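You operate a simulated robot arm through the tools that you are given. There is no shell and no other tool. Be economical: measure what you need, move in short steps, check, and stop when the job is done.

You are at the controls of a simulated robot arm. One attempt, no reset.

Task
Set the green stop at 80 mm and clamp the module marked 92 against it with the purple stop.
Fine: Lock the green stop before clamping and the purple one after.

It is judged by the outcome, as a careful person would: the job done as asked, and still so three seconds after it is handed in. It fails if anything else is knocked over, pushed out of place, dropped, spilled or broken.

Robot
A 6-joint arm with a two-finger parallel gripper, fixed in place. Base frame: the origin is at the foot of the arm, x ahead of it, y to its left, z up; the work surface is at about z = 0.8. Readings come in m, degrees, newtons and seconds.
With the tool pointing down near the work surface it reaches from about 0.24 to 0.64 m from the base axis. Its first joint turns from -66.0 to 66.0 degrees. Payload 2.7 kg.
Tool frame: the origin (TCP) lies between the finger pads and is the grasp point; the fingertips stand 0.023 m ahead of it; z points along the fingers, y is the line along which they close. Largest opening 0.094 m; finger width 0.038, thickness 0.01; the body of the gripper, 0.054 by 0.096 m, starts 0.039 m behind the TCP.
Orientation is told as [roll, pitch, yaw] about the base's x, y, z axes, in that order, counted from this pose: with the fingers straight down and closing along the base's y, the tool's x points along the base's -x, its y along +y and its z along -z.

Tools
- The arm moves only by the tool play_rows. Its argument "commands" is a list of rows, each a list of 7 numbers: the turn, a rotation vector about the base's x, y, z in rad, then the shift along the base's x, y, z in m, then the gripper command, from -1 (fully open) to 1 (shut), values between in proportion. In form: [[ax, ay, az, x, y, z, claw], ...]. A call has 1 to 12 rows; each row shifts and turns the commanded pose from where the row before left it. Each row takes 0.2 s and may step no farther than 0.05 m and 8.6 degrees from the row before; otherwise, or with a gripper value out of range, the whole call is refused. A pose out of reach is approached as far as the arm can. The call stops where the force on the tool passes 70 N (or 10 N more than at its start, if that is more) or the arm is blocked; 0.2 s more then pass. Each finger travels about 0.045 m/s and halts on what it meets, pressing with about 43 N; the grip force reading is that of the motor and also rises with nothing between the fingers. The clock runs only during rows and for 0.2 s after the last one: add rows that do not move to give the fingers time. The reply holds the time, the measured pose of the TCP, the force on the tool along the base axes, the opening and the grip force, in the units named above and with some noise.
- Cameras (640 x 400 px; columns grow to the right, rows downward): "scene" is fixed at [0.077, -0.4297, 1.413]; the picture's right is [0.79, -0.61, 0.00], its down [-0.29, -0.38, -0.88] and it looks along [0.54, 0.70, -0.48] (base axes); focal length 359 px, centre (320, 200). "wrist" rides on the gripper at [0.086, 0.016, -0.074] in the tool frame; the picture's right is [-0.18, 0.98, 0.00], its down [-0.58, -0.11, -0.81] and it looks along [-0.79, -0.15, 0.59] (tool axes); focal length 243 px, centre (320, 200). There is no depth. A picture from a camera that has moved, and an enlarged one, comes with that camera's place and axes in the base frame and with its lens.
- snapshot(camera): a new picture of that camera. No time passes.
- close_up(camera, box): a new picture of the part [left, top, right, bottom] of that camera's present view, enlarged. No time passes.
- sign_off(): hands the job in; it is judged then, once.

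Work in short steps. Places have to be worked out from the pictures, the camera data and where the tool is seen: move nearer, look again, correct. Check each grasp and each placing, and mend what went wrong. You have 120 turns and 76 pictures in all, those below and enlarged ones among them. Open the gripper and draw the arm clear of the work before you hand the job in, unless the task says otherwise; then end with one line.

The tools are called after "Emit:" by a JSON object that holds its "method" and its "body". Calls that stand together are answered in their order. play_rows: Moves the arm, as the interface text tells. Its arguments: {"type":"object","properties":{"commands":{"type":"array","items":{"type":"array","items":{"type":"number"}}}},"required":["commands"]} The other tools are called the same way: snapshot (camera) takes a picture; close_up (camera, box) takes an enlarged picture of a part of a camera's view; sign_off () hands the job in.

At the start:

```text
time_s: 0.0
ee_pos: [0.4241, 0.0289, 1.1498]
ee_rot: [0.0, 0.0, 0.1]
wrist_force: [0.5, -1.1, 0.1]
grip_width: 0.0939
finger_force: 0.0
```

scene: 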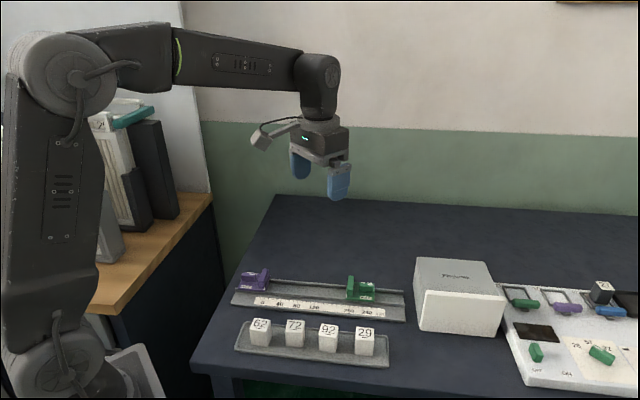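
wrist: 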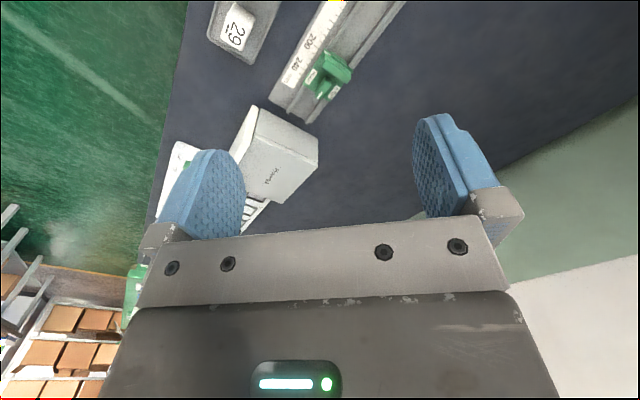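

The scene shows a rail with purple and green stops, a module tray, and a panel on the right with keys or switches. I'll enlarge the parts to understand them.

Emit:
{"method": "close_up", "body": {"camera": "scene", "box": [220, 250, 420, 375]}}

Emit:
{"method": "close_up", "body": {"camera": "scene", "box": [480, 270, 640, 390]}}

```text
3.20 times, centred on (320, 312) of scene
camera zoom: at [0.077, -0.4297, 1.413], right [0.79, -0.61, 0.0], down [-0.29, -0.38, -0.88], along [0.54, 0.7, -0.48], focal length 1148 px, centre (320, -160)
```

zoom: 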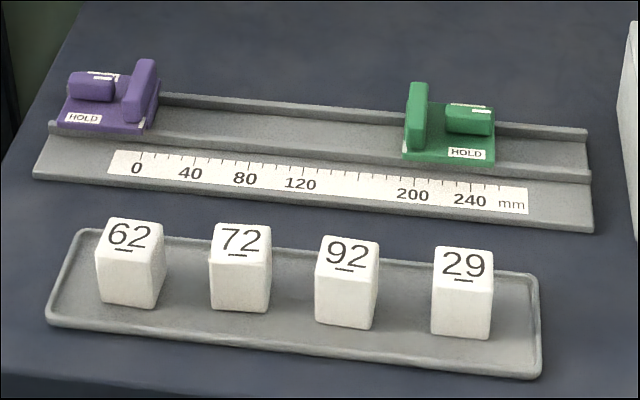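

```text
3.33 times, centred on (560, 330) of scene
camera zoom: at [0.077, -0.4297, 1.413], right [0.79, -0.61, 0.0], down [-0.29, -0.38, -0.88], along [0.54, 0.7, -0.48], focal length 1196 px, centre (-480, -233)
```

zoom: 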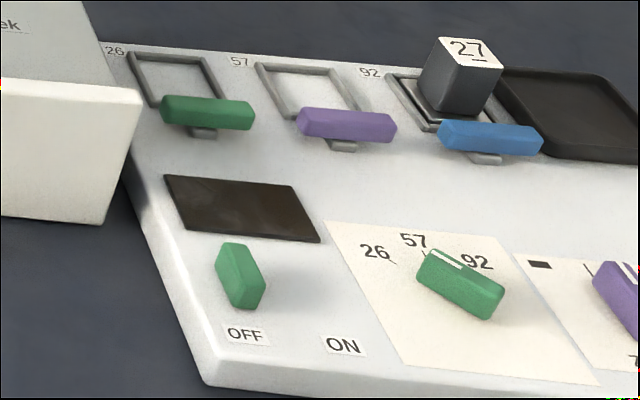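

The stops carry knobs marked HOLD. I'll turn the wrist so the camera looks across the rail from the near side, and lower it for a better look.

Emit:
{"method": "play_rows", "body": {"commands": [[0, 0, 0.134, -0.002, 0, -0.02, -1], [0, 0, 0.134, -0.002, 0, -0.02, -1], [0, 0, 0.134, -0.002, 0, -0.02, -1], [0, 0, 0.134, -0.002, 0, -0.02, -1], [0, 0, 0.134, -0.002, 0, -0.02, -1], [0, 0, 0.134, -0.002, 0, -0.02, -1]]}}

Emit:
{"method": "snapshot", "body": {"camera": "wrist"}}

```text
time_s: 1.4
ee_pos: [0.4129, 0.0278, 1.03]
ee_rot: [0.0, 0.0, 46.3]
wrist_force: [-0.3, 0.4, 0.7]
grip_width: 0.094
finger_force: 0.1
```

```text
71 pictures are left
camera wrist: at [0.3425, -0.0241, 1.1037], right [-0.58, 0.81, 0.0], down [0.48, 0.34, 0.81], along [0.66, 0.47, -0.59], focal length 243 px, centre (320, 200)
```

wrist: 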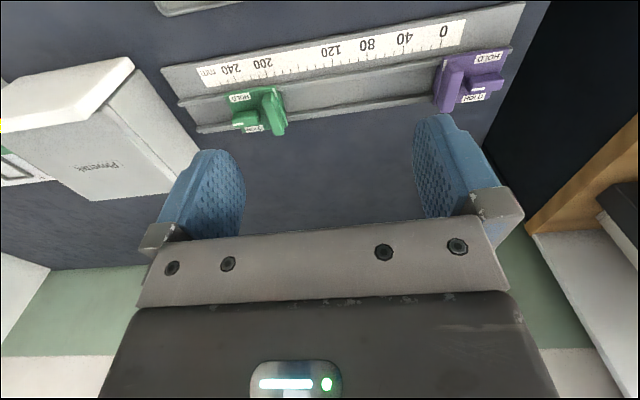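

Emit:
{"method": "close_up", "body": {"camera": "wrist", "box": [210, 70, 306, 130]}}

Emit:
{"method": "close_up", "body": {"camera": "wrist", "box": [420, 40, 516, 100]}}

```text
6.67 times, centred on (258, 100) of wrist
camera zoom: at [0.3425, -0.0241, 1.1037], right [-0.58, 0.81, 0.0], down [0.48, 0.34, 0.81], along [0.66, 0.47, -0.59], focal length 1618 px, centre (733, 867)
```

zoom: 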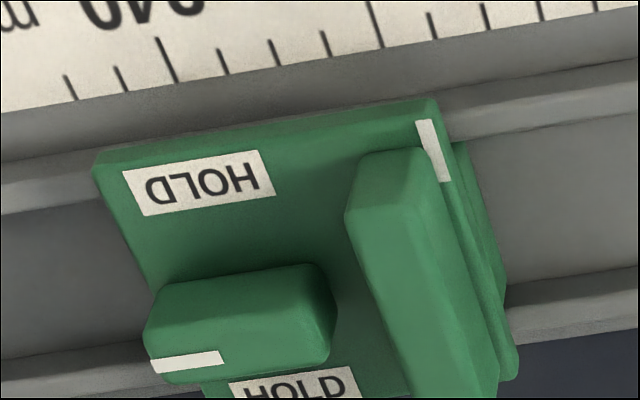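

```text
6.67 times, centred on (468, 70) of wrist
camera zoom: at [0.3425, -0.0241, 1.1037], right [-0.58, 0.81, 0.0], down [0.48, 0.34, 0.81], along [0.66, 0.47, -0.59], focal length 1618 px, centre (-667, 1067)
```

zoom: 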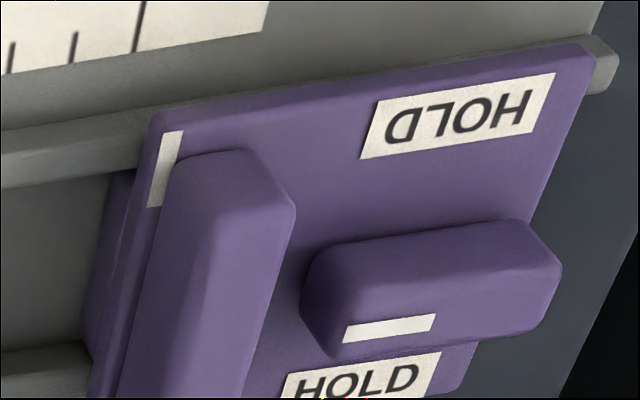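

Each stop has an index line at its clamping face and a rotary lever whose pointer has to turn 90° onto HOLD. I put the green knob at about (0.552, 0.011, 0.843) and the rail direction at about (0.718, -0.696). I'll yaw to -44° so the fingers close across the rail, then view the green stop.

Emit:
{"method": "play_rows", "body": {"commands": [[0, 0, -0.1433, 0.008, 0.003, 0, -1], [0, 0, -0.1433, 0.008, 0.003, 0, -1], [0, 0, -0.1433, 0.008, 0.003, 0, -1], [0, 0, -0.1433, 0.008, 0.003, 0, -1], [0, 0, -0.1433, 0.008, 0.003, 0, -1], [0, 0, -0.1433, 0.008, 0.003, 0, -1], [0, 0, -0.1433, 0.008, 0.003, 0, -1], [0, 0, -0.1433, 0.008, 0.003, 0, -1], [0, 0, -0.1433, 0.008, 0.003, -0.01, -1], [0, 0, -0.1433, 0.008, 0.003, -0.02, -1], [0, 0, -0.1433, 0.009, 0.002, -0.02, -1]]}}

Emit:
{"method": "snapshot", "body": {"camera": "wrist"}}

```text
time_s: 3.8
ee_pos: [0.5028, 0.0608, 0.9812]
ee_rot: [0.0, 0.0, -44.3]
wrist_force: [0.6, -0.4, -0.3]
grip_width: 0.0942
finger_force: 0.0
```

```text
68 pictures are left
camera wrist: at [0.4536, 0.1322, 1.0547], right [0.82, 0.57, 0.0], down [0.34, -0.48, 0.81], along [0.46, -0.66, -0.59], focal length 243 px, centre (320, 200)
```

wrist: 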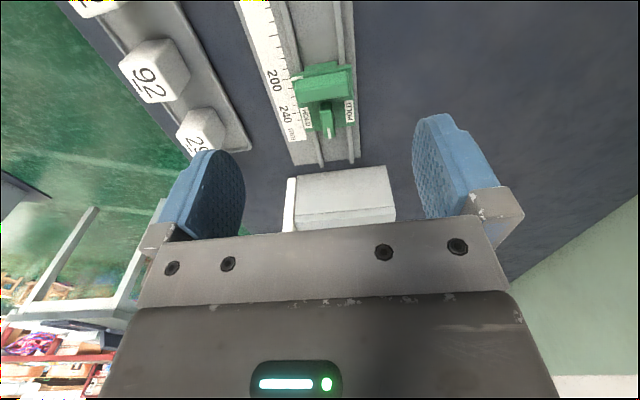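

The view runs along the rail. I'll enlarge the green stop to measure it.

Emit:
{"method": "close_up", "body": {"camera": "wrist", "box": [244, 30, 404, 130]}}

```text
4.00 times, centred on (324, 80) of wrist
camera zoom: at [0.4536, 0.1322, 1.0547], right [0.82, 0.57, 0.0], down [0.34, -0.48, 0.81], along [0.46, -0.66, -0.59], focal length 970 px, centre (304, 680)
```

zoom: 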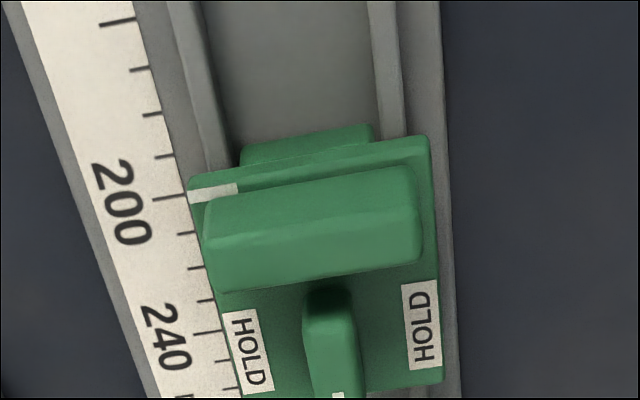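

Emit:
{"method": "close_up", "body": {"camera": "wrist", "box": [280, 85, 376, 145]}}

Emit:
{"method": "close_up", "body": {"camera": "scene", "box": [332, 262, 412, 312]}}

```text
6.67 times, centred on (328, 115) of wrist
camera zoom: at [0.4536, 0.1322, 1.0547], right [0.82, 0.57, 0.0], down [0.34, -0.48, 0.81], along [0.46, -0.66, -0.59], focal length 1618 px, centre (267, 767)
```

zoom: 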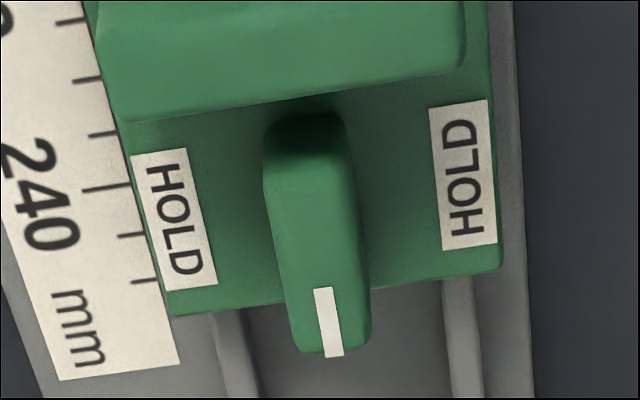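

```text
8.00 times, centred on (372, 287) of scene
camera zoom: at [0.077, -0.4297, 1.413], right [0.79, -0.61, 0.0], down [-0.29, -0.38, -0.88], along [0.54, 0.7, -0.48], focal length 2869 px, centre (-96, -496)
```

zoom: 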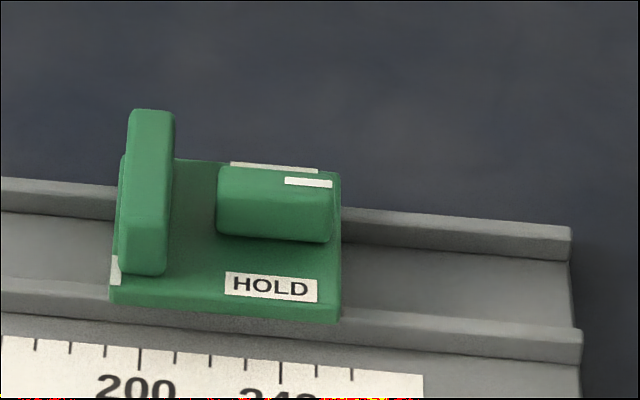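

The lever's pointer is on top and aims outward along the rail, so it is free now. The knob centre is about (0.550, 0.009), top z about 0.845, carriage top about 0.831. I'll hover over it slightly outboard and check.

Emit:
{"method": "play_rows", "body": {"commands": [[0, 0, 0, 0.0128, -0.014, -0.018, -0.3], [0, 0, 0, 0.0128, -0.014, -0.018, -0.3], [0, 0, 0, 0.0128, -0.014, -0.018, -0.3], [0, 0, 0, 0.0128, -0.014, -0.018, -0.3]]}}

Emit:
{"method": "snapshot", "body": {"camera": "wrist"}}

Emit:
{"method": "close_up", "body": {"camera": "scene", "box": [292, 212, 452, 312]}}

```text
time_s: 4.8
ee_pos: [0.5546, 0.0032, 0.9077]
ee_rot: [-0.1, -0.1, -44.2]
wrist_force: [0.4, 0.0, 0.1]
grip_width: 0.0614
finger_force: 0.0
```

```text
64 pictures are left
camera wrist: at [0.5045, 0.0752, 0.9812], right [0.82, 0.58, 0.0], down [0.34, -0.48, 0.81], along [0.47, -0.66, -0.59], focal length 243 px, centre (320, 200)
```

wrist: 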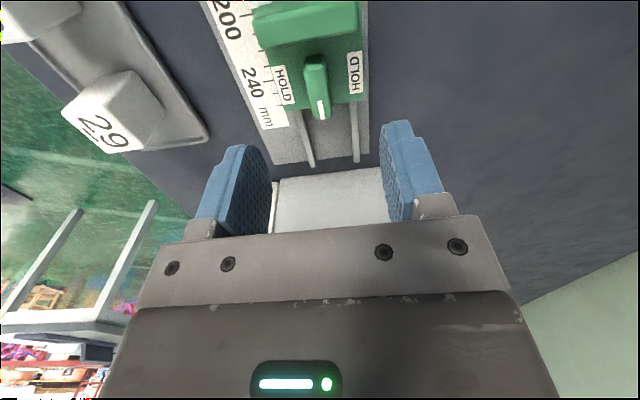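

```text
4.00 times, centred on (372, 262) of scene
camera zoom: at [0.077, -0.4297, 1.413], right [0.79, -0.61, 0.0], down [-0.29, -0.38, -0.88], along [0.54, 0.7, -0.48], focal length 1435 px, centre (112, -48)
```

zoom: 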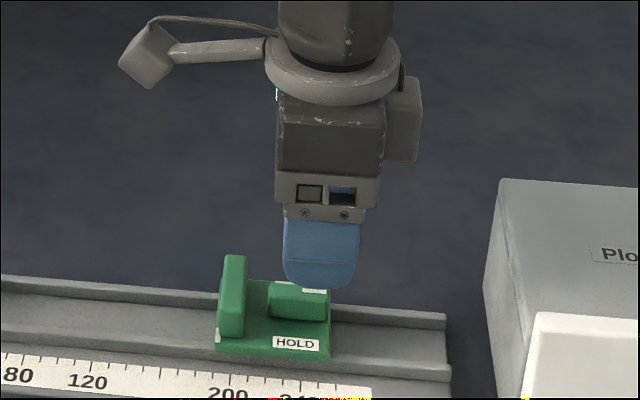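

The knob top sits at about (0.549, 0.009). The TCP is centred across it and 8 mm outboard, so I go straight down to z 0.857.

Emit:
{"method": "play_rows", "body": {"commands": [[0, 0, 0, 0, 0, -0.02, -0.3], [0, 0, 0, 0, 0, -0.02, -0.3], [0, 0, 0, 0, 0, -0.0105, -0.3]]}}

Emit:
{"method": "close_up", "body": {"camera": "scene", "box": [316, 242, 428, 312]}}

Emit:
{"method": "snapshot", "body": {"camera": "wrist"}}

```text
time_s: 5.6
ee_pos: [0.5525, 0.0048, 0.8562]
ee_rot: [0.0, 0.1, -44.2]
wrist_force: [0.3, -0.1, 0.7]
grip_width: 0.0613
finger_force: 0.1
```

```text
5.71 times, centred on (372, 277) of scene
camera zoom: at [0.077, -0.4297, 1.413], right [0.79, -0.61, 0.0], down [-0.29, -0.38, -0.88], along [0.54, 0.7, -0.48], focal length 2049 px, centre (23, -240)
```

zoom: 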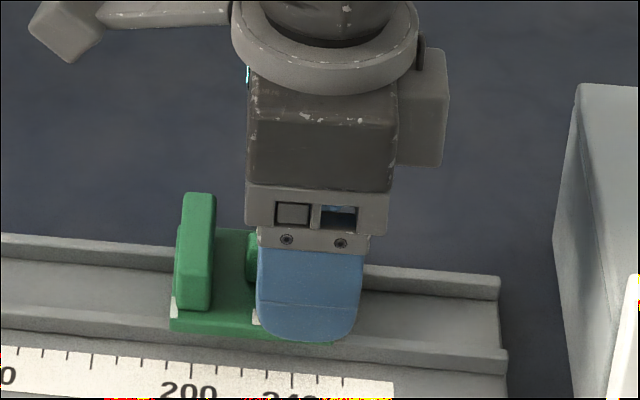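

```text
61 pictures are left
camera wrist: at [0.5033, 0.0756, 0.9307], right [0.82, 0.58, 0.0], down [0.34, -0.48, 0.81], along [0.47, -0.66, -0.59], focal length 243 px, centre (320, 200)
```

wrist: 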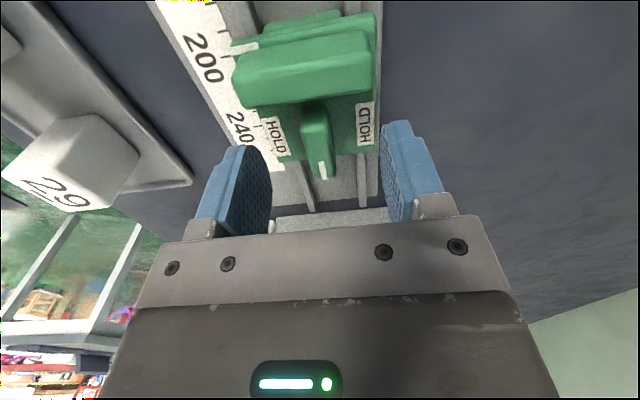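

The fingers straddle the lever without touching anything. Close on it.

Emit:
{"method": "play_rows", "body": {"commands": [[0, 0, 0, 0, 0, 0, 0.3], [0, 0, 0, 0, 0, 0, 1], [0, 0, 0, 0, 0, 0, 1], [0, 0, 0, 0, 0, 0, 1], [0, 0, 0, 0, 0, 0, 1]]}}

Emit:
{"method": "snapshot", "body": {"camera": "wrist"}}

```text
time_s: 6.8
ee_pos: [0.5519, 0.0051, 0.8562]
ee_rot: [0.1, -0.1, -44.3]
wrist_force: [8.6, 8.9, -3.9]
grip_width: 0.0125
finger_force: 45.1
```

```text
60 pictures are left
camera wrist: at [0.5038, 0.0765, 0.9309], right [0.82, 0.58, 0.0], down [0.34, -0.48, 0.81], along [0.47, -0.66, -0.59], focal length 243 px, centre (320, 200)
```

wrist: 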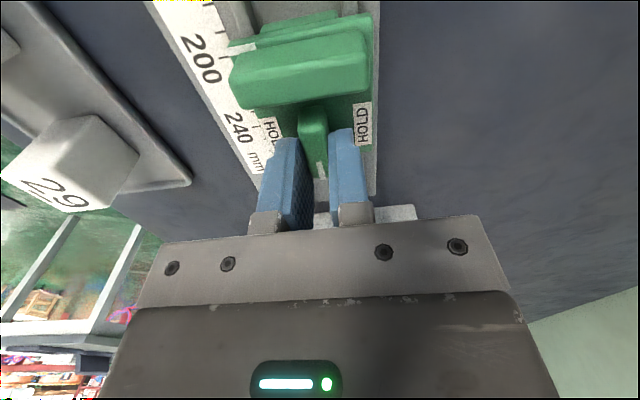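

The lever is gripped (12.5 mm) with a small side load, so I trim 1 mm across and drag the stop toward 80 in steps, watching the forces.

Emit:
{"method": "play_rows", "body": {"commands": [[0, 0, 0, 0.0007, 0.0007, 0, 1], [0, 0, 0, -0.0072, 0.007, 0, 1], [0, 0, 0, -0.0072, 0.007, 0, 1], [0, 0, 0, -0.0072, 0.007, 0, 1], [0, 0, 0, -0.0072, 0.007, 0, 1]]}}

Emit:
{"method": "snapshot", "body": {"camera": "wrist"}}

```text
time_s: 8.0
ee_pos: [0.5252, 0.0343, 0.8573]
ee_rot: [0.0, 0.0, -44.1]
wrist_force: [13.6, 12.4, -7.2]
grip_width: 0.0118
finger_force: 44.7
```

```text
59 pictures are left
camera wrist: at [0.4752, 0.1052, 0.931], right [0.82, 0.58, 0.0], down [0.34, -0.48, 0.81], along [0.47, -0.66, -0.59], focal length 243 px, centre (320, 200)
```

wrist: 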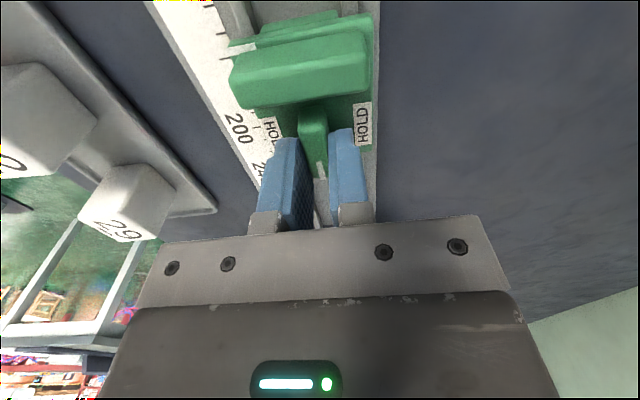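

The stop follows the grip. I'll test a side trim to see which way relieves the load.

Emit:
{"method": "play_rows", "body": {"commands": [[0, 0, 0, 0.001, 0.001, 0, 1], [0, 0, 0, 0, 0, 0, 1]]}}

```text
time_s: 8.6
ee_pos: [0.5241, 0.0343, 0.8566]
ee_rot: [-0.1, 0.0, -44.2]
wrist_force: [6.2, 6.7, -2.4]
grip_width: 0.0127
finger_force: 45.2
```

Trimming toward +n relieves the load, and the measured path gives the rail direction as about (0.695, -0.719). I'll continue with the corrected direction and a slight yaw correction.

Emit:
{"method": "play_rows", "body": {"commands": [[0, 0, -0.01, -0.0078, 0.0092, 0, 1], [0, 0, -0.01, -0.0083, 0.0086, 0, 1], [0, 0, 0, -0.0083, 0.0086, 0, 1], [0, 0, 0, -0.0083, 0.0086, 0, 1], [0, 0, 0, -0.0083, 0.0086, 0, 1], [0, 0, 0, 0, 0, 0, 1]]}}

Emit:
{"method": "snapshot", "body": {"camera": "wrist"}}

```text
time_s: 10.0
ee_pos: [0.4822, 0.0765, 0.8567]
ee_rot: [-0.3, 0.1, -45.3]
wrist_force: [-20.3, -21.9, 22.5]
grip_width: 0.0125
finger_force: 45.3
```

```text
58 pictures are left
camera wrist: at [0.4351, 0.1487, 0.931], right [0.83, 0.56, -0.01], down [0.34, -0.49, 0.81], along [0.45, -0.67, -0.59], focal length 243 px, centre (320, 200)
```

wrist: 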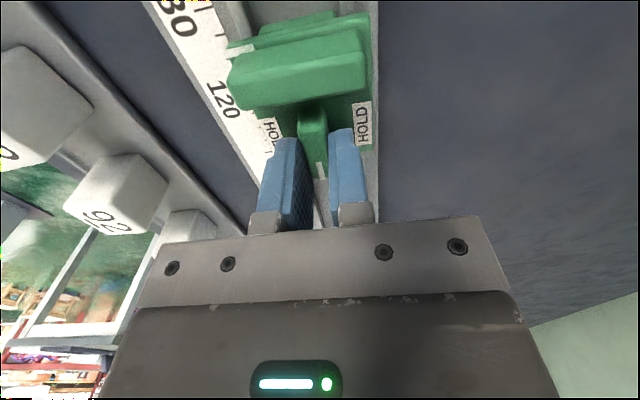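

The side load has flipped to about -30 N, so I trim back across and then check the index.

Emit:
{"method": "play_rows", "body": {"commands": [[0, 0, 0, -0.001, -0.001, 0, 1], [0, 0, 0, -0.0005, -0.0005, 0, 1], [0, 0, 0, 0, 0, 0, 1]]}}

Emit:
{"method": "close_up", "body": {"camera": "wrist", "box": [180, 0, 308, 80]}}

Emit:
{"method": "close_up", "body": {"camera": "scene", "box": [250, 267, 346, 327]}}

```text
time_s: 10.8
ee_pos: [0.4808, 0.076, 0.8565]
ee_rot: [0.0, 0.1, -45.4]
wrist_force: [-13.2, -11.7, 13.0]
grip_width: 0.0123
finger_force: 44.9
```

```text
5.00 times, centred on (244, 40) of wrist
camera zoom: at [0.4343, 0.149, 0.9311], right [0.83, 0.56, 0.0], down [0.33, -0.49, 0.81], along [0.45, -0.67, -0.59], focal length 1213 px, centre (700, 1000)
```

zoom: 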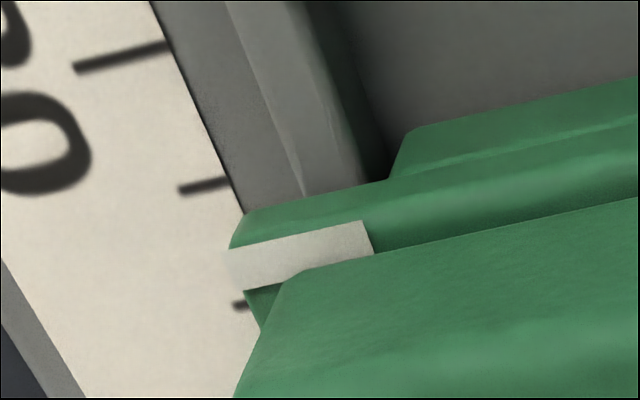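

```text
6.67 times, centred on (298, 297) of scene
camera zoom: at [0.0766, -0.43, 1.4129], right [0.79, -0.61, 0.0], down [-0.29, -0.38, -0.88], along [0.54, 0.7, -0.48], focal length 2391 px, centre (467, -447)
```

zoom: 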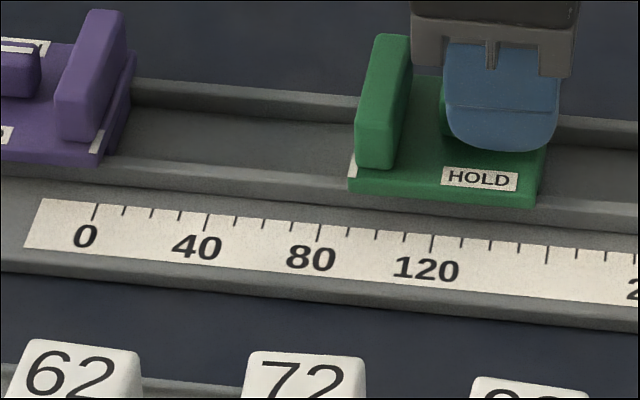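

From the scene view, which has little parallax here, the index reads about 91.5. I'll move 11 mm more and re-read at high zoom.

Emit:
{"method": "play_rows", "body": {"commands": [[0, 0, 0, -0.0043, 0.0035, 0, 1], [0, 0, 0, -0.0043, 0.0035, 0, 1], [0, 0, 0, 0, 0, 0, 1]]}}

Emit:
{"method": "close_up", "body": {"camera": "scene", "box": [280, 285, 328, 315]}}

Emit:
{"method": "close_up", "body": {"camera": "wrist", "box": [180, 0, 308, 80]}}

```text
time_s: 11.6
ee_pos: [0.474, 0.0846, 0.8571]
ee_rot: [0.2, -0.1, -45.2]
wrist_force: [2.5, 2.4, -3.7]
grip_width: 0.0124
finger_force: 45.0
```

```text
13.33 times, centred on (304, 300) of scene
camera zoom: at [0.0772, -0.4296, 1.413], right [0.79, -0.61, 0.0], down [-0.29, -0.38, -0.88], along [0.54, 0.7, -0.48], focal length 4782 px, centre (533, -1133)
```

zoom: 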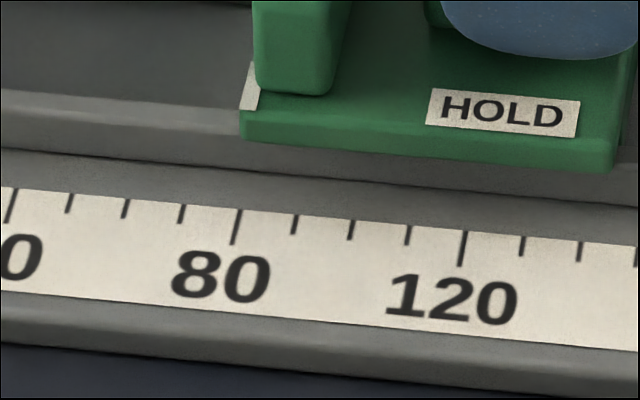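

```text
5.00 times, centred on (244, 40) of wrist
camera zoom: at [0.4268, 0.1557, 0.9308], right [0.83, 0.56, 0.0], down [0.33, -0.49, 0.81], along [0.45, -0.67, -0.59], focal length 1213 px, centre (700, 1000)
```

zoom: 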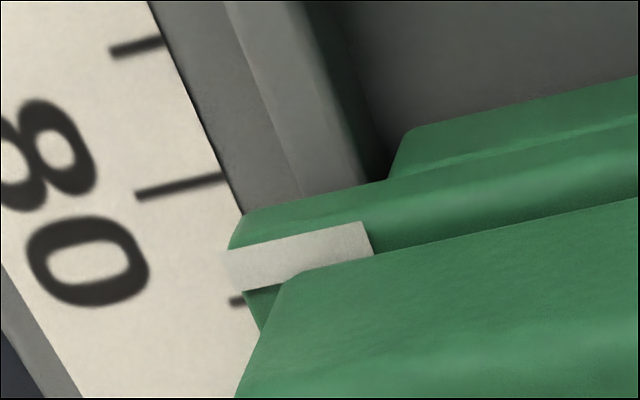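

The index is near 80. Before turning the lever I'll look closely at where the fingers hold it, to place the pivot.

Emit:
{"method": "close_up", "body": {"camera": "wrist", "box": [264, 90, 376, 160]}}

Emit:
{"method": "close_up", "body": {"camera": "scene", "box": [280, 265, 344, 305]}}

```text
5.71 times, centred on (320, 125) of wrist
camera zoom: at [0.4268, 0.1557, 0.9308], right [0.83, 0.56, 0.0], down [0.33, -0.49, 0.81], along [0.45, -0.67, -0.59], focal length 1386 px, centre (320, 629)
```

zoom: 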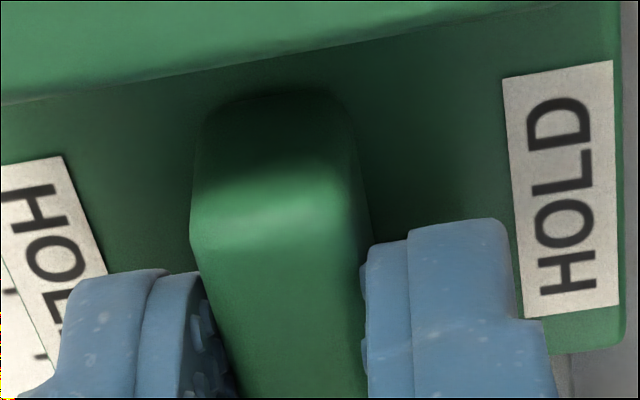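

```text
10.00 times, centred on (312, 285) of scene
camera zoom: at [0.0772, -0.4296, 1.413], right [0.79, -0.61, 0.0], down [-0.29, -0.38, -0.88], along [0.54, 0.7, -0.48], focal length 3586 px, centre (400, -650)
```

zoom: 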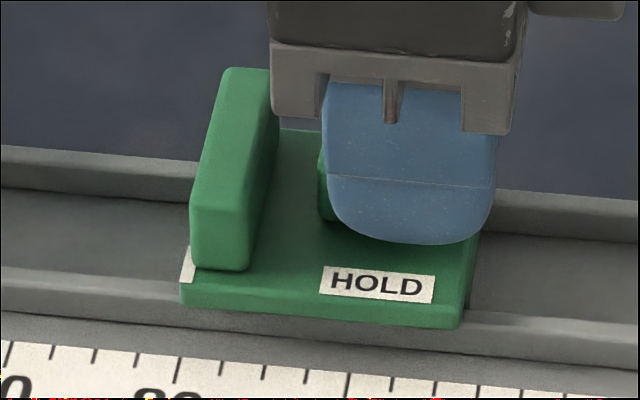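

The lever's centre is about 5 mm inboard of the TCP. I'll turn it 45° counter-clockwise about that point first and check for drift.

Emit:
{"method": "play_rows", "body": {"commands": [[0, 0, 0.131, 0.00037, 0.00054, 0, 1], [0, 0, 0.131, 0.00037, 0.00054, 0, 1], [0, 0, 0.131, 0.00037, 0.00054, 0, 1], [0, 0, 0.131, 0.00013, 0.00064, 0, 1], [0, 0, 0.131, 0.00013, 0.00064, 0, 1], [0, 0, 0.131, 0.00013, 0.00064, 0, 1]]}}

Emit:
{"method": "close_up", "body": {"camera": "scene", "box": [280, 285, 328, 315]}}

Emit:
{"method": "close_up", "body": {"camera": "scene", "box": [280, 265, 344, 305]}}

```text
time_s: 13.0
ee_pos: [0.481, 0.0895, 0.8576]
ee_rot: [0.4, -1.1, -0.3]
wrist_force: [35.9, 36.9, -26.0]
grip_width: 0.0287
finger_force: 44.7
```

```text
13.33 times, centred on (304, 300) of scene
camera zoom: at [0.0783, -0.4287, 1.4133], right [0.79, -0.61, 0.0], down [-0.29, -0.38, -0.88], along [0.54, 0.7, -0.48], focal length 4782 px, centre (533, -1133)
```

zoom: 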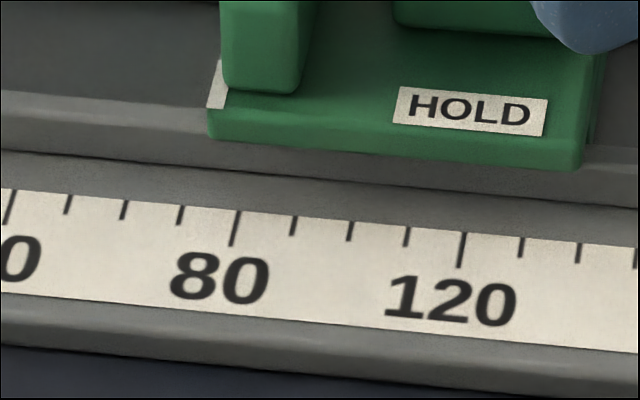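

```text
10.00 times, centred on (312, 285) of scene
camera zoom: at [0.0783, -0.4287, 1.4133], right [0.79, -0.61, 0.0], down [-0.29, -0.38, -0.88], along [0.54, 0.7, -0.48], focal length 3586 px, centre (400, -650)
```

zoom: 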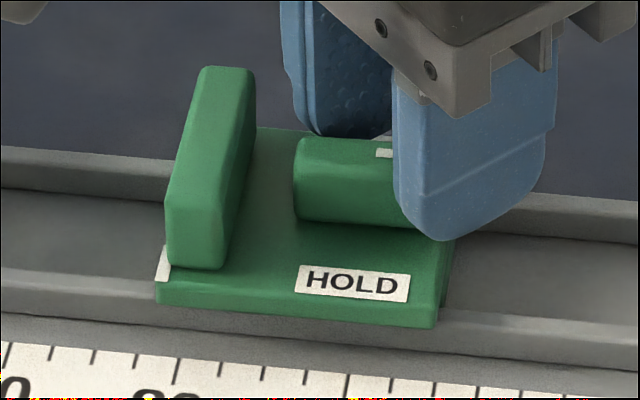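

The lever did not turn. The fingers were pried open to 29 mm and the stop slid back about 6 mm. I'll open up, rise and look at the lever closely before trying another way.

Emit:
{"method": "play_rows", "body": {"commands": [[0, 0, 0, 0, 0, 0, -0.5], [0, 0, 0, 0, 0, 0, -0.5], [0, 0, 0, 0, 0, 0.02, -0.5], [0, 0, 0.131, -0.008, -0.008, 0.02, -0.5], [0, 0, 0.131, -0.008, -0.008, 0.02, -0.5], [0, 0, 0.131, -0.008, -0.008, 0.01, -0.5], [0, 0, 0.131, -0.005, -0.008, 0, -0.5], [0, 0, 0.131, -0.005, -0.008, 0, -0.5], [0, 0, 0.131, -0.005, -0.008, 0, -0.5]]}}

Emit:
{"method": "snapshot", "body": {"camera": "wrist"}}

```text
time_s: 15.0
ee_pos: [0.4378, 0.0391, 0.9266]
ee_rot: [-0.1, 0.0, 44.9]
wrist_force: [0.1, 0.0, -0.1]
grip_width: 0.0701
finger_force: 0.2
```

```text
49 pictures are left
camera wrist: at [0.3654, -0.0117, 1.0008], right [-0.56, 0.83, 0.0], down [0.49, 0.33, 0.81], along [0.67, 0.45, -0.59], focal length 243 px, centre (320, 200)
```

wrist: 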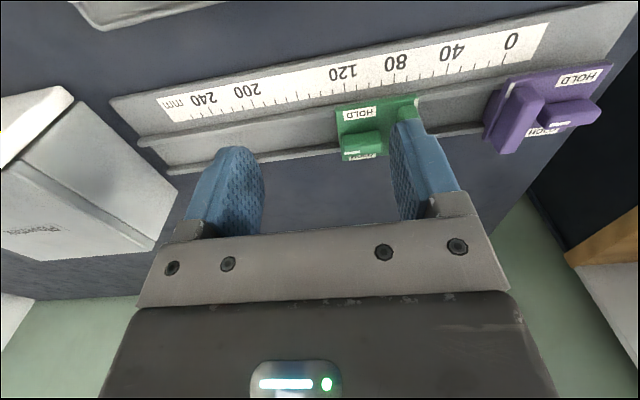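

Emit:
{"method": "close_up", "body": {"camera": "wrist", "box": [320, 85, 432, 155]}}

Emit:
{"method": "close_up", "body": {"camera": "wrist", "box": [480, 55, 624, 145]}}

```text
5.71 times, centred on (376, 120) of wrist
camera zoom: at [0.3654, -0.0117, 1.0008], right [-0.56, 0.83, 0.0], down [0.49, 0.33, 0.81], along [0.67, 0.45, -0.59], focal length 1386 px, centre (0, 657)
```

zoom: 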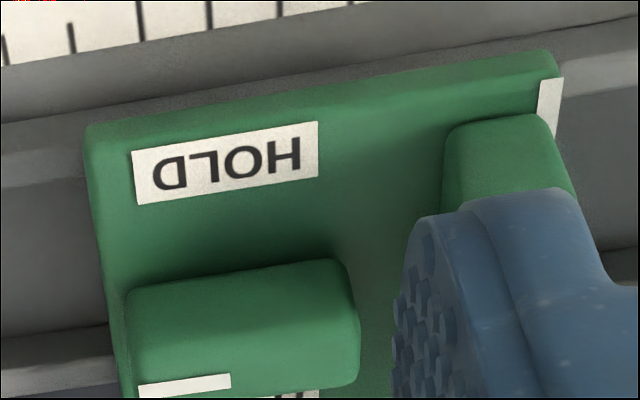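

```text
4.44 times, centred on (552, 100) of wrist
camera zoom: at [0.3654, -0.0117, 1.0008], right [-0.56, 0.83, 0.0], down [0.49, 0.33, 0.81], along [0.67, 0.45, -0.59], focal length 1078 px, centre (-711, 644)
```

zoom: 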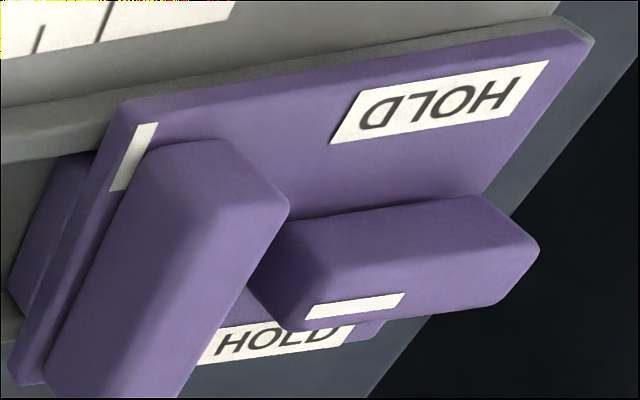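

The lever didn't budge that way. It may only turn the other direction, or need its pivot better centred, so I'll approach with yaw +135° and try clockwise.

Emit:
{"method": "play_rows", "body": {"commands": [[0, 0, 0.1428, 0.003, 0.004, 0, -0.3], [0, 0, 0.1428, 0.003, 0.005, 0, -0.3], [0, 0, 0.1428, 0.003, 0.005, 0, -0.3], [0, 0, 0.1428, 0.003, 0.005, 0, -0.3], [0, 0, 0.1428, 0.003, 0.005, 0, -0.3], [0, 0, 0.1428, 0.003, 0.005, 0, -0.3], [0, 0, 0.1428, 0.003, 0.005, 0, -0.3], [0, 0, 0.1428, 0.003, 0.005, 0, -0.3], [0, 0, 0.1428, 0.002, 0.005, 0, -0.3], [0, 0, 0.1428, 0.002, 0.005, 0, -0.3], [0, 0, 0.1428, 0.002, 0.003, 0, -0.3]]}}

Emit:
{"method": "snapshot", "body": {"camera": "wrist"}}

```text
time_s: 17.4
ee_pos: [0.4663, 0.0912, 0.927]
ee_rot: [0.0, 0.0, 134.9]
wrist_force: [0.1, -0.2, 0.4]
grip_width: 0.0608
finger_force: 0.1
```

```text
46 pictures are left
camera wrist: at [0.5172, 0.0176, 1.0008], right [-0.83, -0.56, 0.0], down [-0.33, 0.49, 0.81], along [-0.46, 0.67, -0.59], focal length 243 px, centre (320, 200)
```

wrist: 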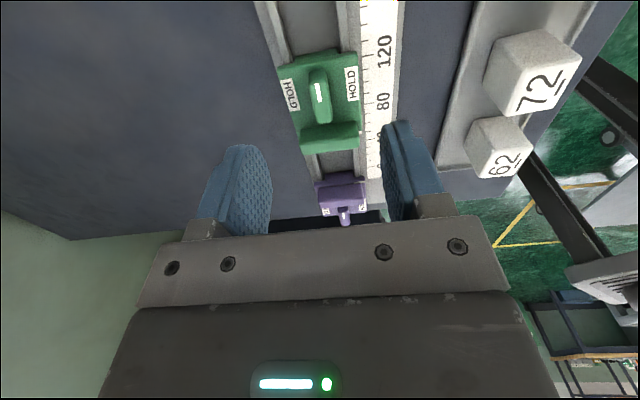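

Emit:
{"method": "close_up", "body": {"camera": "wrist", "box": [264, 45, 376, 115]}}

```text
5.71 times, centred on (320, 80) of wrist
camera zoom: at [0.5172, 0.0176, 1.0008], right [-0.83, -0.56, 0.0], down [-0.33, 0.49, 0.81], along [-0.46, 0.67, -0.59], focal length 1386 px, centre (320, 886)
```

zoom: 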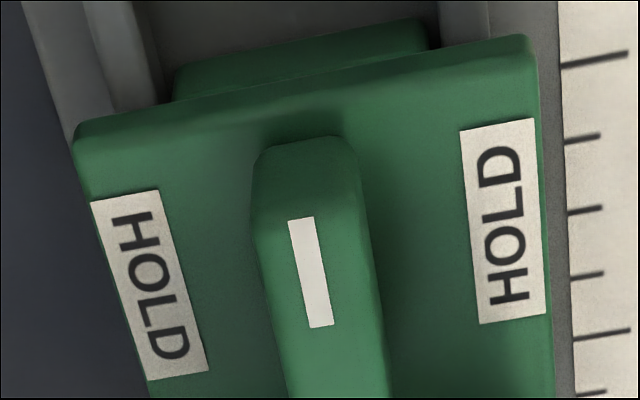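

Triangulating both wrist views puts the lever centre at (0.462, 0.0975), and the stop now reads about 68. I'll centre over the lever, lower, grip, and try a small clockwise twist.

Emit:
{"method": "play_rows", "body": {"commands": [[0, 0, 0, -0.0043, 0.0063, -0.01, -0.3], [0, 0, 0, 0, 0, -0.02, -0.3], [0, 0, 0, 0, 0, -0.02, -0.3], [0, 0, 0, 0, 0, -0.02, -0.3], [0, 0, 0, 0, 0, 0, 0.3], [0, 0, 0, 0, 0, 0, 1], [0, 0, 0, 0, 0, 0, 1], [0, 0, 0, 0, 0, 0, 1], [0, 0, 0, 0, 0, 0, 1]]}}

Emit:
{"method": "snapshot", "body": {"camera": "wrist"}}

```text
time_s: 19.4
ee_pos: [0.4615, 0.0971, 0.8548]
ee_rot: [0.0, 0.0, 134.7]
wrist_force: [5.3, 6.5, -7.0]
grip_width: 0.0123
finger_force: 44.6
```

```text
44 pictures are left
camera wrist: at [0.5125, 0.0234, 0.9294], right [-0.83, -0.56, 0.0], down [-0.33, 0.49, 0.81], along [-0.45, 0.67, -0.59], focal length 243 px, centre (320, 200)
```

wrist: 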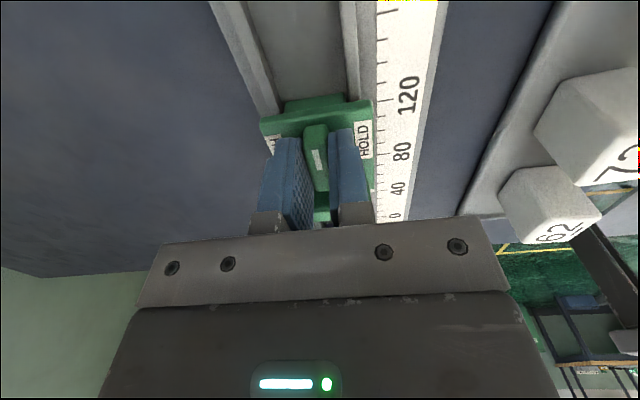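

Gripped near the centre. Testing a 22° clockwise twist.

Emit:
{"method": "play_rows", "body": {"commands": [[0, 0, -0.13, 0, 0, 0, 1], [0, 0, -0.13, 0, 0, 0, 1], [0, 0, -0.13, 0, 0, 0, 1]]}}

Emit:
{"method": "snapshot", "body": {"camera": "wrist"}}

```text
time_s: 20.2
ee_pos: [0.4609, 0.0958, 0.8549]
ee_rot: [0.3, 0.0, 112.4]
wrist_force: [1.9, 1.3, -16.9]
grip_width: 0.0124
finger_force: 45.6
```

```text
43 pictures are left
camera wrist: at [0.4805, 0.0095, 0.9294], right [-0.98, -0.2, 0.0], down [-0.12, 0.58, 0.81], along [-0.17, 0.79, -0.59], focal length 243 px, centre (320, 200)
```

wrist: 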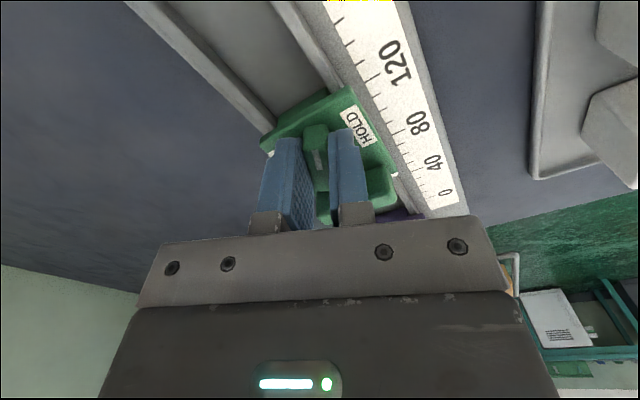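

Clockwise works: the lever followed at constant grip width. I'll turn it back, drag the stop up the scale about 12 mm, and read the index.

Emit:
{"method": "play_rows", "body": {"commands": [[0, 0, 0.13, 0, 0, 0, 1], [0, 0, 0.13, 0, 0, 0, 1], [0, 0, 0.13, 0, 0, 0, 1], [0, 0, 0, 0.003, -0.003, 0, 1], [0, 0, 0, 0.003, -0.003, 0, 1], [0, 0, 0, 0.0025, -0.0025, 0, 1], [0, 0, 0, 0, 0, 0, 1]]}}

Emit:
{"method": "close_up", "body": {"camera": "scene", "box": [280, 285, 328, 315]}}

Emit:
{"method": "close_up", "body": {"camera": "wrist", "box": [260, 80, 420, 180]}}

```text
time_s: 21.8
ee_pos: [0.4705, 0.0878, 0.8551]
ee_rot: [0.3, -0.2, 134.7]
wrist_force: [2.6, 3.3, -31.0]
grip_width: 0.012
finger_force: 45.2
```

```text
13.33 times, centred on (304, 300) of scene
camera zoom: at [0.0776, -0.4295, 1.413], right [0.79, -0.61, 0.0], down [-0.29, -0.38, -0.88], along [0.54, 0.7, -0.48], focal length 4782 px, centre (533, -1133)
```

zoom: 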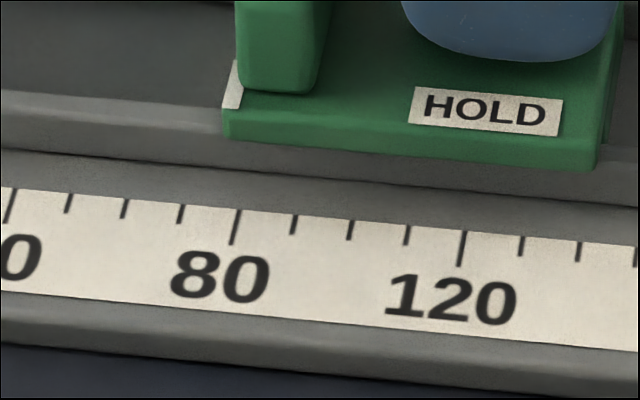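

```text
4.00 times, centred on (340, 130) of wrist
camera zoom: at [0.5214, 0.0149, 0.9293], right [-0.83, -0.56, 0.0], down [-0.33, 0.49, 0.81], along [-0.45, 0.67, -0.59], focal length 970 px, centre (240, 480)
```

zoom: 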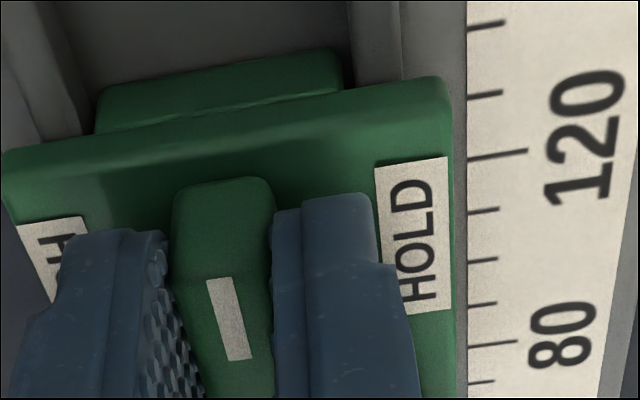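

The index reads about 77.3. I'll add 2.7 mm, relieve the vertical load, and turn the lever 90° clockwise to lock.

Emit:
{"method": "play_rows", "body": {"commands": [[0, 0, 0, 0.0019, -0.0019, -0.001, 1], [0, 0, 0, 0, 0, 0, 1], [0, 0, -0.13, 0, 0, 0, 1], [0, 0, -0.13, 0, 0, 0, 1], [0, 0, -0.13, 0, 0, 0, 1], [0, 0, -0.13, 0, 0, 0, 1]]}}

Emit:
{"method": "close_up", "body": {"camera": "scene", "box": [280, 285, 328, 315]}}

```text
time_s: 23.2
ee_pos: [0.4712, 0.0852, 0.8547]
ee_rot: [0.3, 0.0, 104.8]
wrist_force: [-12.5, -13.3, -10.4]
grip_width: 0.0123
finger_force: 44.7
```

```text
13.33 times, centred on (304, 300) of scene
camera zoom: at [0.0769, -0.43, 1.4129], right [0.79, -0.61, 0.0], down [-0.29, -0.38, -0.88], along [0.54, 0.7, -0.48], focal length 4782 px, centre (533, -1133)
```

zoom: 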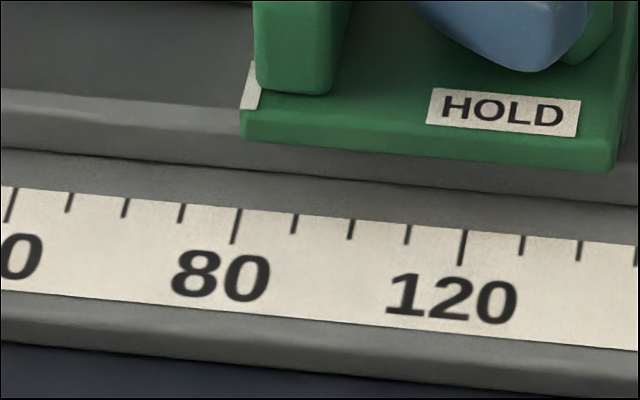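

It is turning smoothly and the index is still near 80. I'll finish the quarter turn with a small side trim.

Emit:
{"method": "play_rows", "body": {"commands": [[0, 0, -0.1305, -0.0005, -0.0005, 0, 1], [0, 0, -0.1305, 0, 0, 0, 1], [0, 0, -0.1305, 0, 0, 0, 1], [0, 0, -0.1305, 0, 0, 0, 1], [0, 0, -0.1305, 0, 0, 0, 1], [0, 0, -0.1305, 0, 0, 0, 1], [0, 0, -0.1305, 0, 0, 0, 1], [0, 0, -0.1305, 0, 0, 0, 1], [0, 0, 0, 0, 0, 0, 1]]}}

Emit:
{"method": "close_up", "body": {"camera": "scene", "box": [280, 270, 344, 310]}}

Emit:
{"method": "snapshot", "body": {"camera": "wrist"}}

```text
time_s: 25.2
ee_pos: [0.4703, 0.0856, 0.8545]
ee_rot: [0.1, 0.3, 45.0]
wrist_force: [-19.6, -17.8, 6.5]
grip_width: 0.0123
finger_force: 45.3
```

```text
10.00 times, centred on (312, 290) of scene
camera zoom: at [0.0764, -0.4302, 1.4129], right [0.79, -0.61, 0.0], down [-0.29, -0.38, -0.88], along [0.54, 0.7, -0.48], focal length 3586 px, centre (400, -700)
```

zoom: 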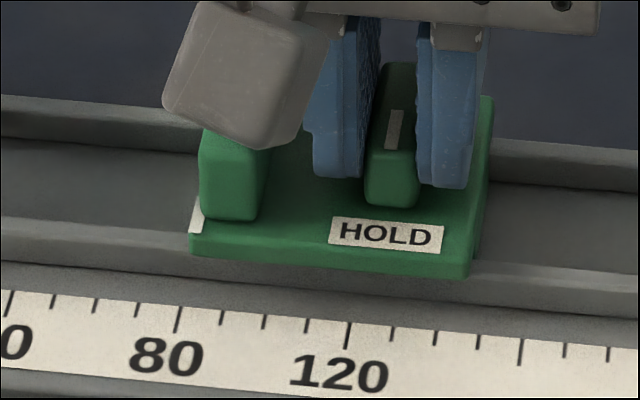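

```text
38 pictures are left
camera wrist: at [0.3993, 0.0348, 0.9301], right [-0.57, 0.82, 0.0], down [0.49, 0.34, 0.8], along [0.66, 0.45, -0.6], focal length 243 px, centre (320, 200)
```

wrist: 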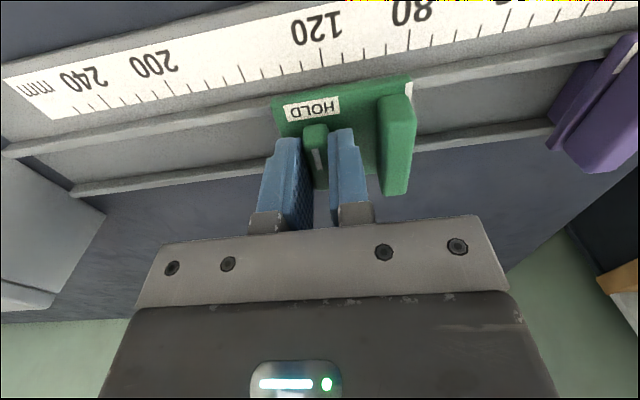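

The pointer now aims at HOLD. I'll open slightly (room to the wall is limited), lift, and move the camera square over the index for a parallax-free reading.

Emit:
{"method": "play_rows", "body": {"commands": [[0, 0, 0, 0, 0, 0, 0.42], [0, 0, 0, 0, 0, 0, 0.42], [0, 0, 0, 0, 0, 0.02, 0.42], [0, 0, 0, 0, 0, 0.03, 0.42], [0, 0, 0, -0.0108, 0.011, 0.03, 0], [0, 0, 0, -0.0108, 0.011, 0, -0.5], [0, 0, 0, -0.012, -0.012, 0, -1], [0, 0, 0, -0.012, -0.012, 0, -1]]}}

Emit:
{"method": "snapshot", "body": {"camera": "wrist"}}

Emit:
{"method": "close_up", "body": {"camera": "scene", "box": [280, 285, 328, 315]}}

```text
time_s: 27.0
ee_pos: [0.4255, 0.0862, 0.9356]
ee_rot: [0.0, 0.0, 45.0]
wrist_force: [-0.5, 0.2, -0.7]
grip_width: 0.094
finger_force: 0.1
```

```text
37 pictures are left
camera wrist: at [0.3555, 0.0345, 1.0102], right [-0.57, 0.82, 0.0], down [0.49, 0.33, 0.81], along [0.66, 0.46, -0.59], focal length 243 px, centre (320, 200)
```

wrist: 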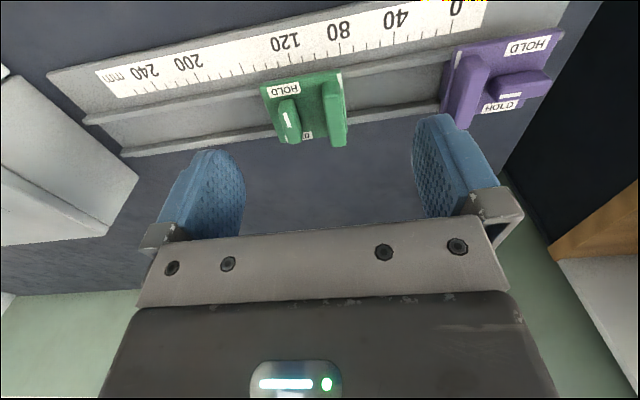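

```text
13.33 times, centred on (304, 300) of scene
camera zoom: at [0.077, -0.4297, 1.413], right [0.79, -0.61, 0.0], down [-0.29, -0.38, -0.88], along [0.54, 0.7, -0.48], focal length 4782 px, centre (533, -1133)
```

zoom: 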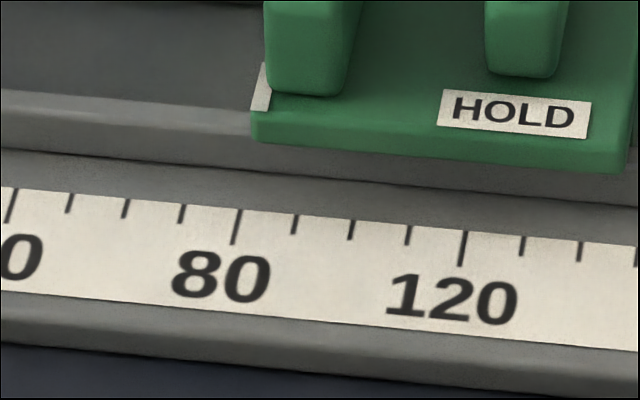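

Emit:
{"method": "close_up", "body": {"camera": "wrist", "box": [296, 30, 392, 90]}}

```text
6.67 times, centred on (344, 60) of wrist
camera zoom: at [0.3555, 0.0345, 1.0102], right [-0.57, 0.82, 0.0], down [0.49, 0.33, 0.81], along [0.66, 0.46, -0.59], focal length 1618 px, centre (160, 1133)
```

zoom: 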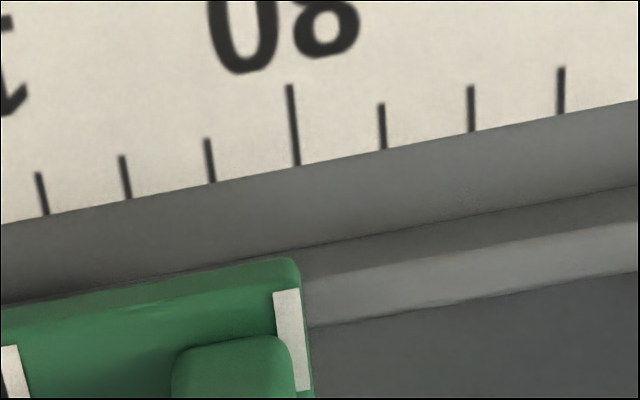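

Reading square-on, the index centre is at about 83, so turning the lever dragged the stop about 2 mm because the pivot sits ~2.5 mm off my grip centre. I'll regrip on the true pivot, unlock, shift back about 2.2 mm and relock.

Emit:
{"method": "play_rows", "body": {"commands": [[0, 0, 0, 0.0155, 0.0004, 0, 0], [0, 0, 0, 0.0155, 0.0004, 0, 0.42], [0, 0, 0, 0.0155, 0.0004, 0, 0.42], [0, 0, 0, 0, 0, 0, 0.42], [0, 0, 0, 0, 0, -0.03, 0.42], [0, 0, 0, 0, 0, -0.02, 0.42], [0, 0, 0, 0, 0, 0, 0.42]]}}

Emit:
{"method": "snapshot", "body": {"camera": "wrist"}}

```text
time_s: 28.6
ee_pos: [0.4727, 0.0837, 0.885]
ee_rot: [-0.1, -0.1, 45.1]
wrist_force: [0.0, -0.3, -0.5]
grip_width: 0.0273
finger_force: 0.0
```

```text
34 pictures are left
camera wrist: at [0.4013, 0.0336, 0.9596], right [-0.57, 0.82, 0.0], down [0.49, 0.34, 0.81], along [0.66, 0.46, -0.59], focal length 243 px, centre (320, 200)
```

wrist: 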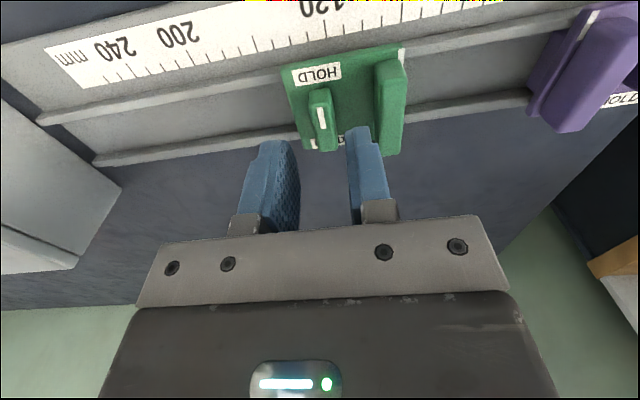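

The TCP is about 3 mm off along the rail from the release position. I'll return to it so the grip geometry repeats, then go down and regrip the lever.

Emit:
{"method": "play_rows", "body": {"commands": [[0, 0, 0, -0.0022, 0.0018, 0, 0.42], [0, 0, 0, 0, 0, -0.015, 0.42], [0, 0, 0, 0, 0, -0.015, 0.42], [0, 0, 0, 0, 0, 0, 1], [0, 0, 0, 0, 0, 0, 1], [0, 0, 0, 0, 0, 0, 1]]}}

Emit:
{"method": "close_up", "body": {"camera": "scene", "box": [280, 285, 328, 315]}}

```text
time_s: 30.0
ee_pos: [0.4713, 0.0861, 0.8553]
ee_rot: [0.0, 0.1, 45.2]
wrist_force: [-1.6, 2.3, 2.4]
grip_width: 0.0122
finger_force: 44.8
```

```text
13.33 times, centred on (304, 300) of scene
camera zoom: at [0.077, -0.4296, 1.413], right [0.79, -0.61, 0.0], down [-0.29, -0.38, -0.88], along [0.54, 0.7, -0.48], focal length 4782 px, centre (533, -1133)
```

zoom: 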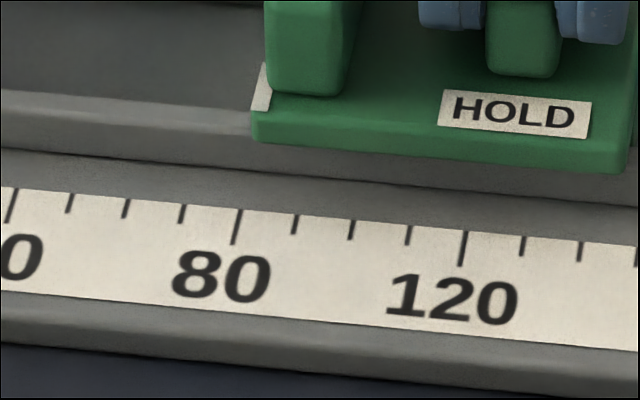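

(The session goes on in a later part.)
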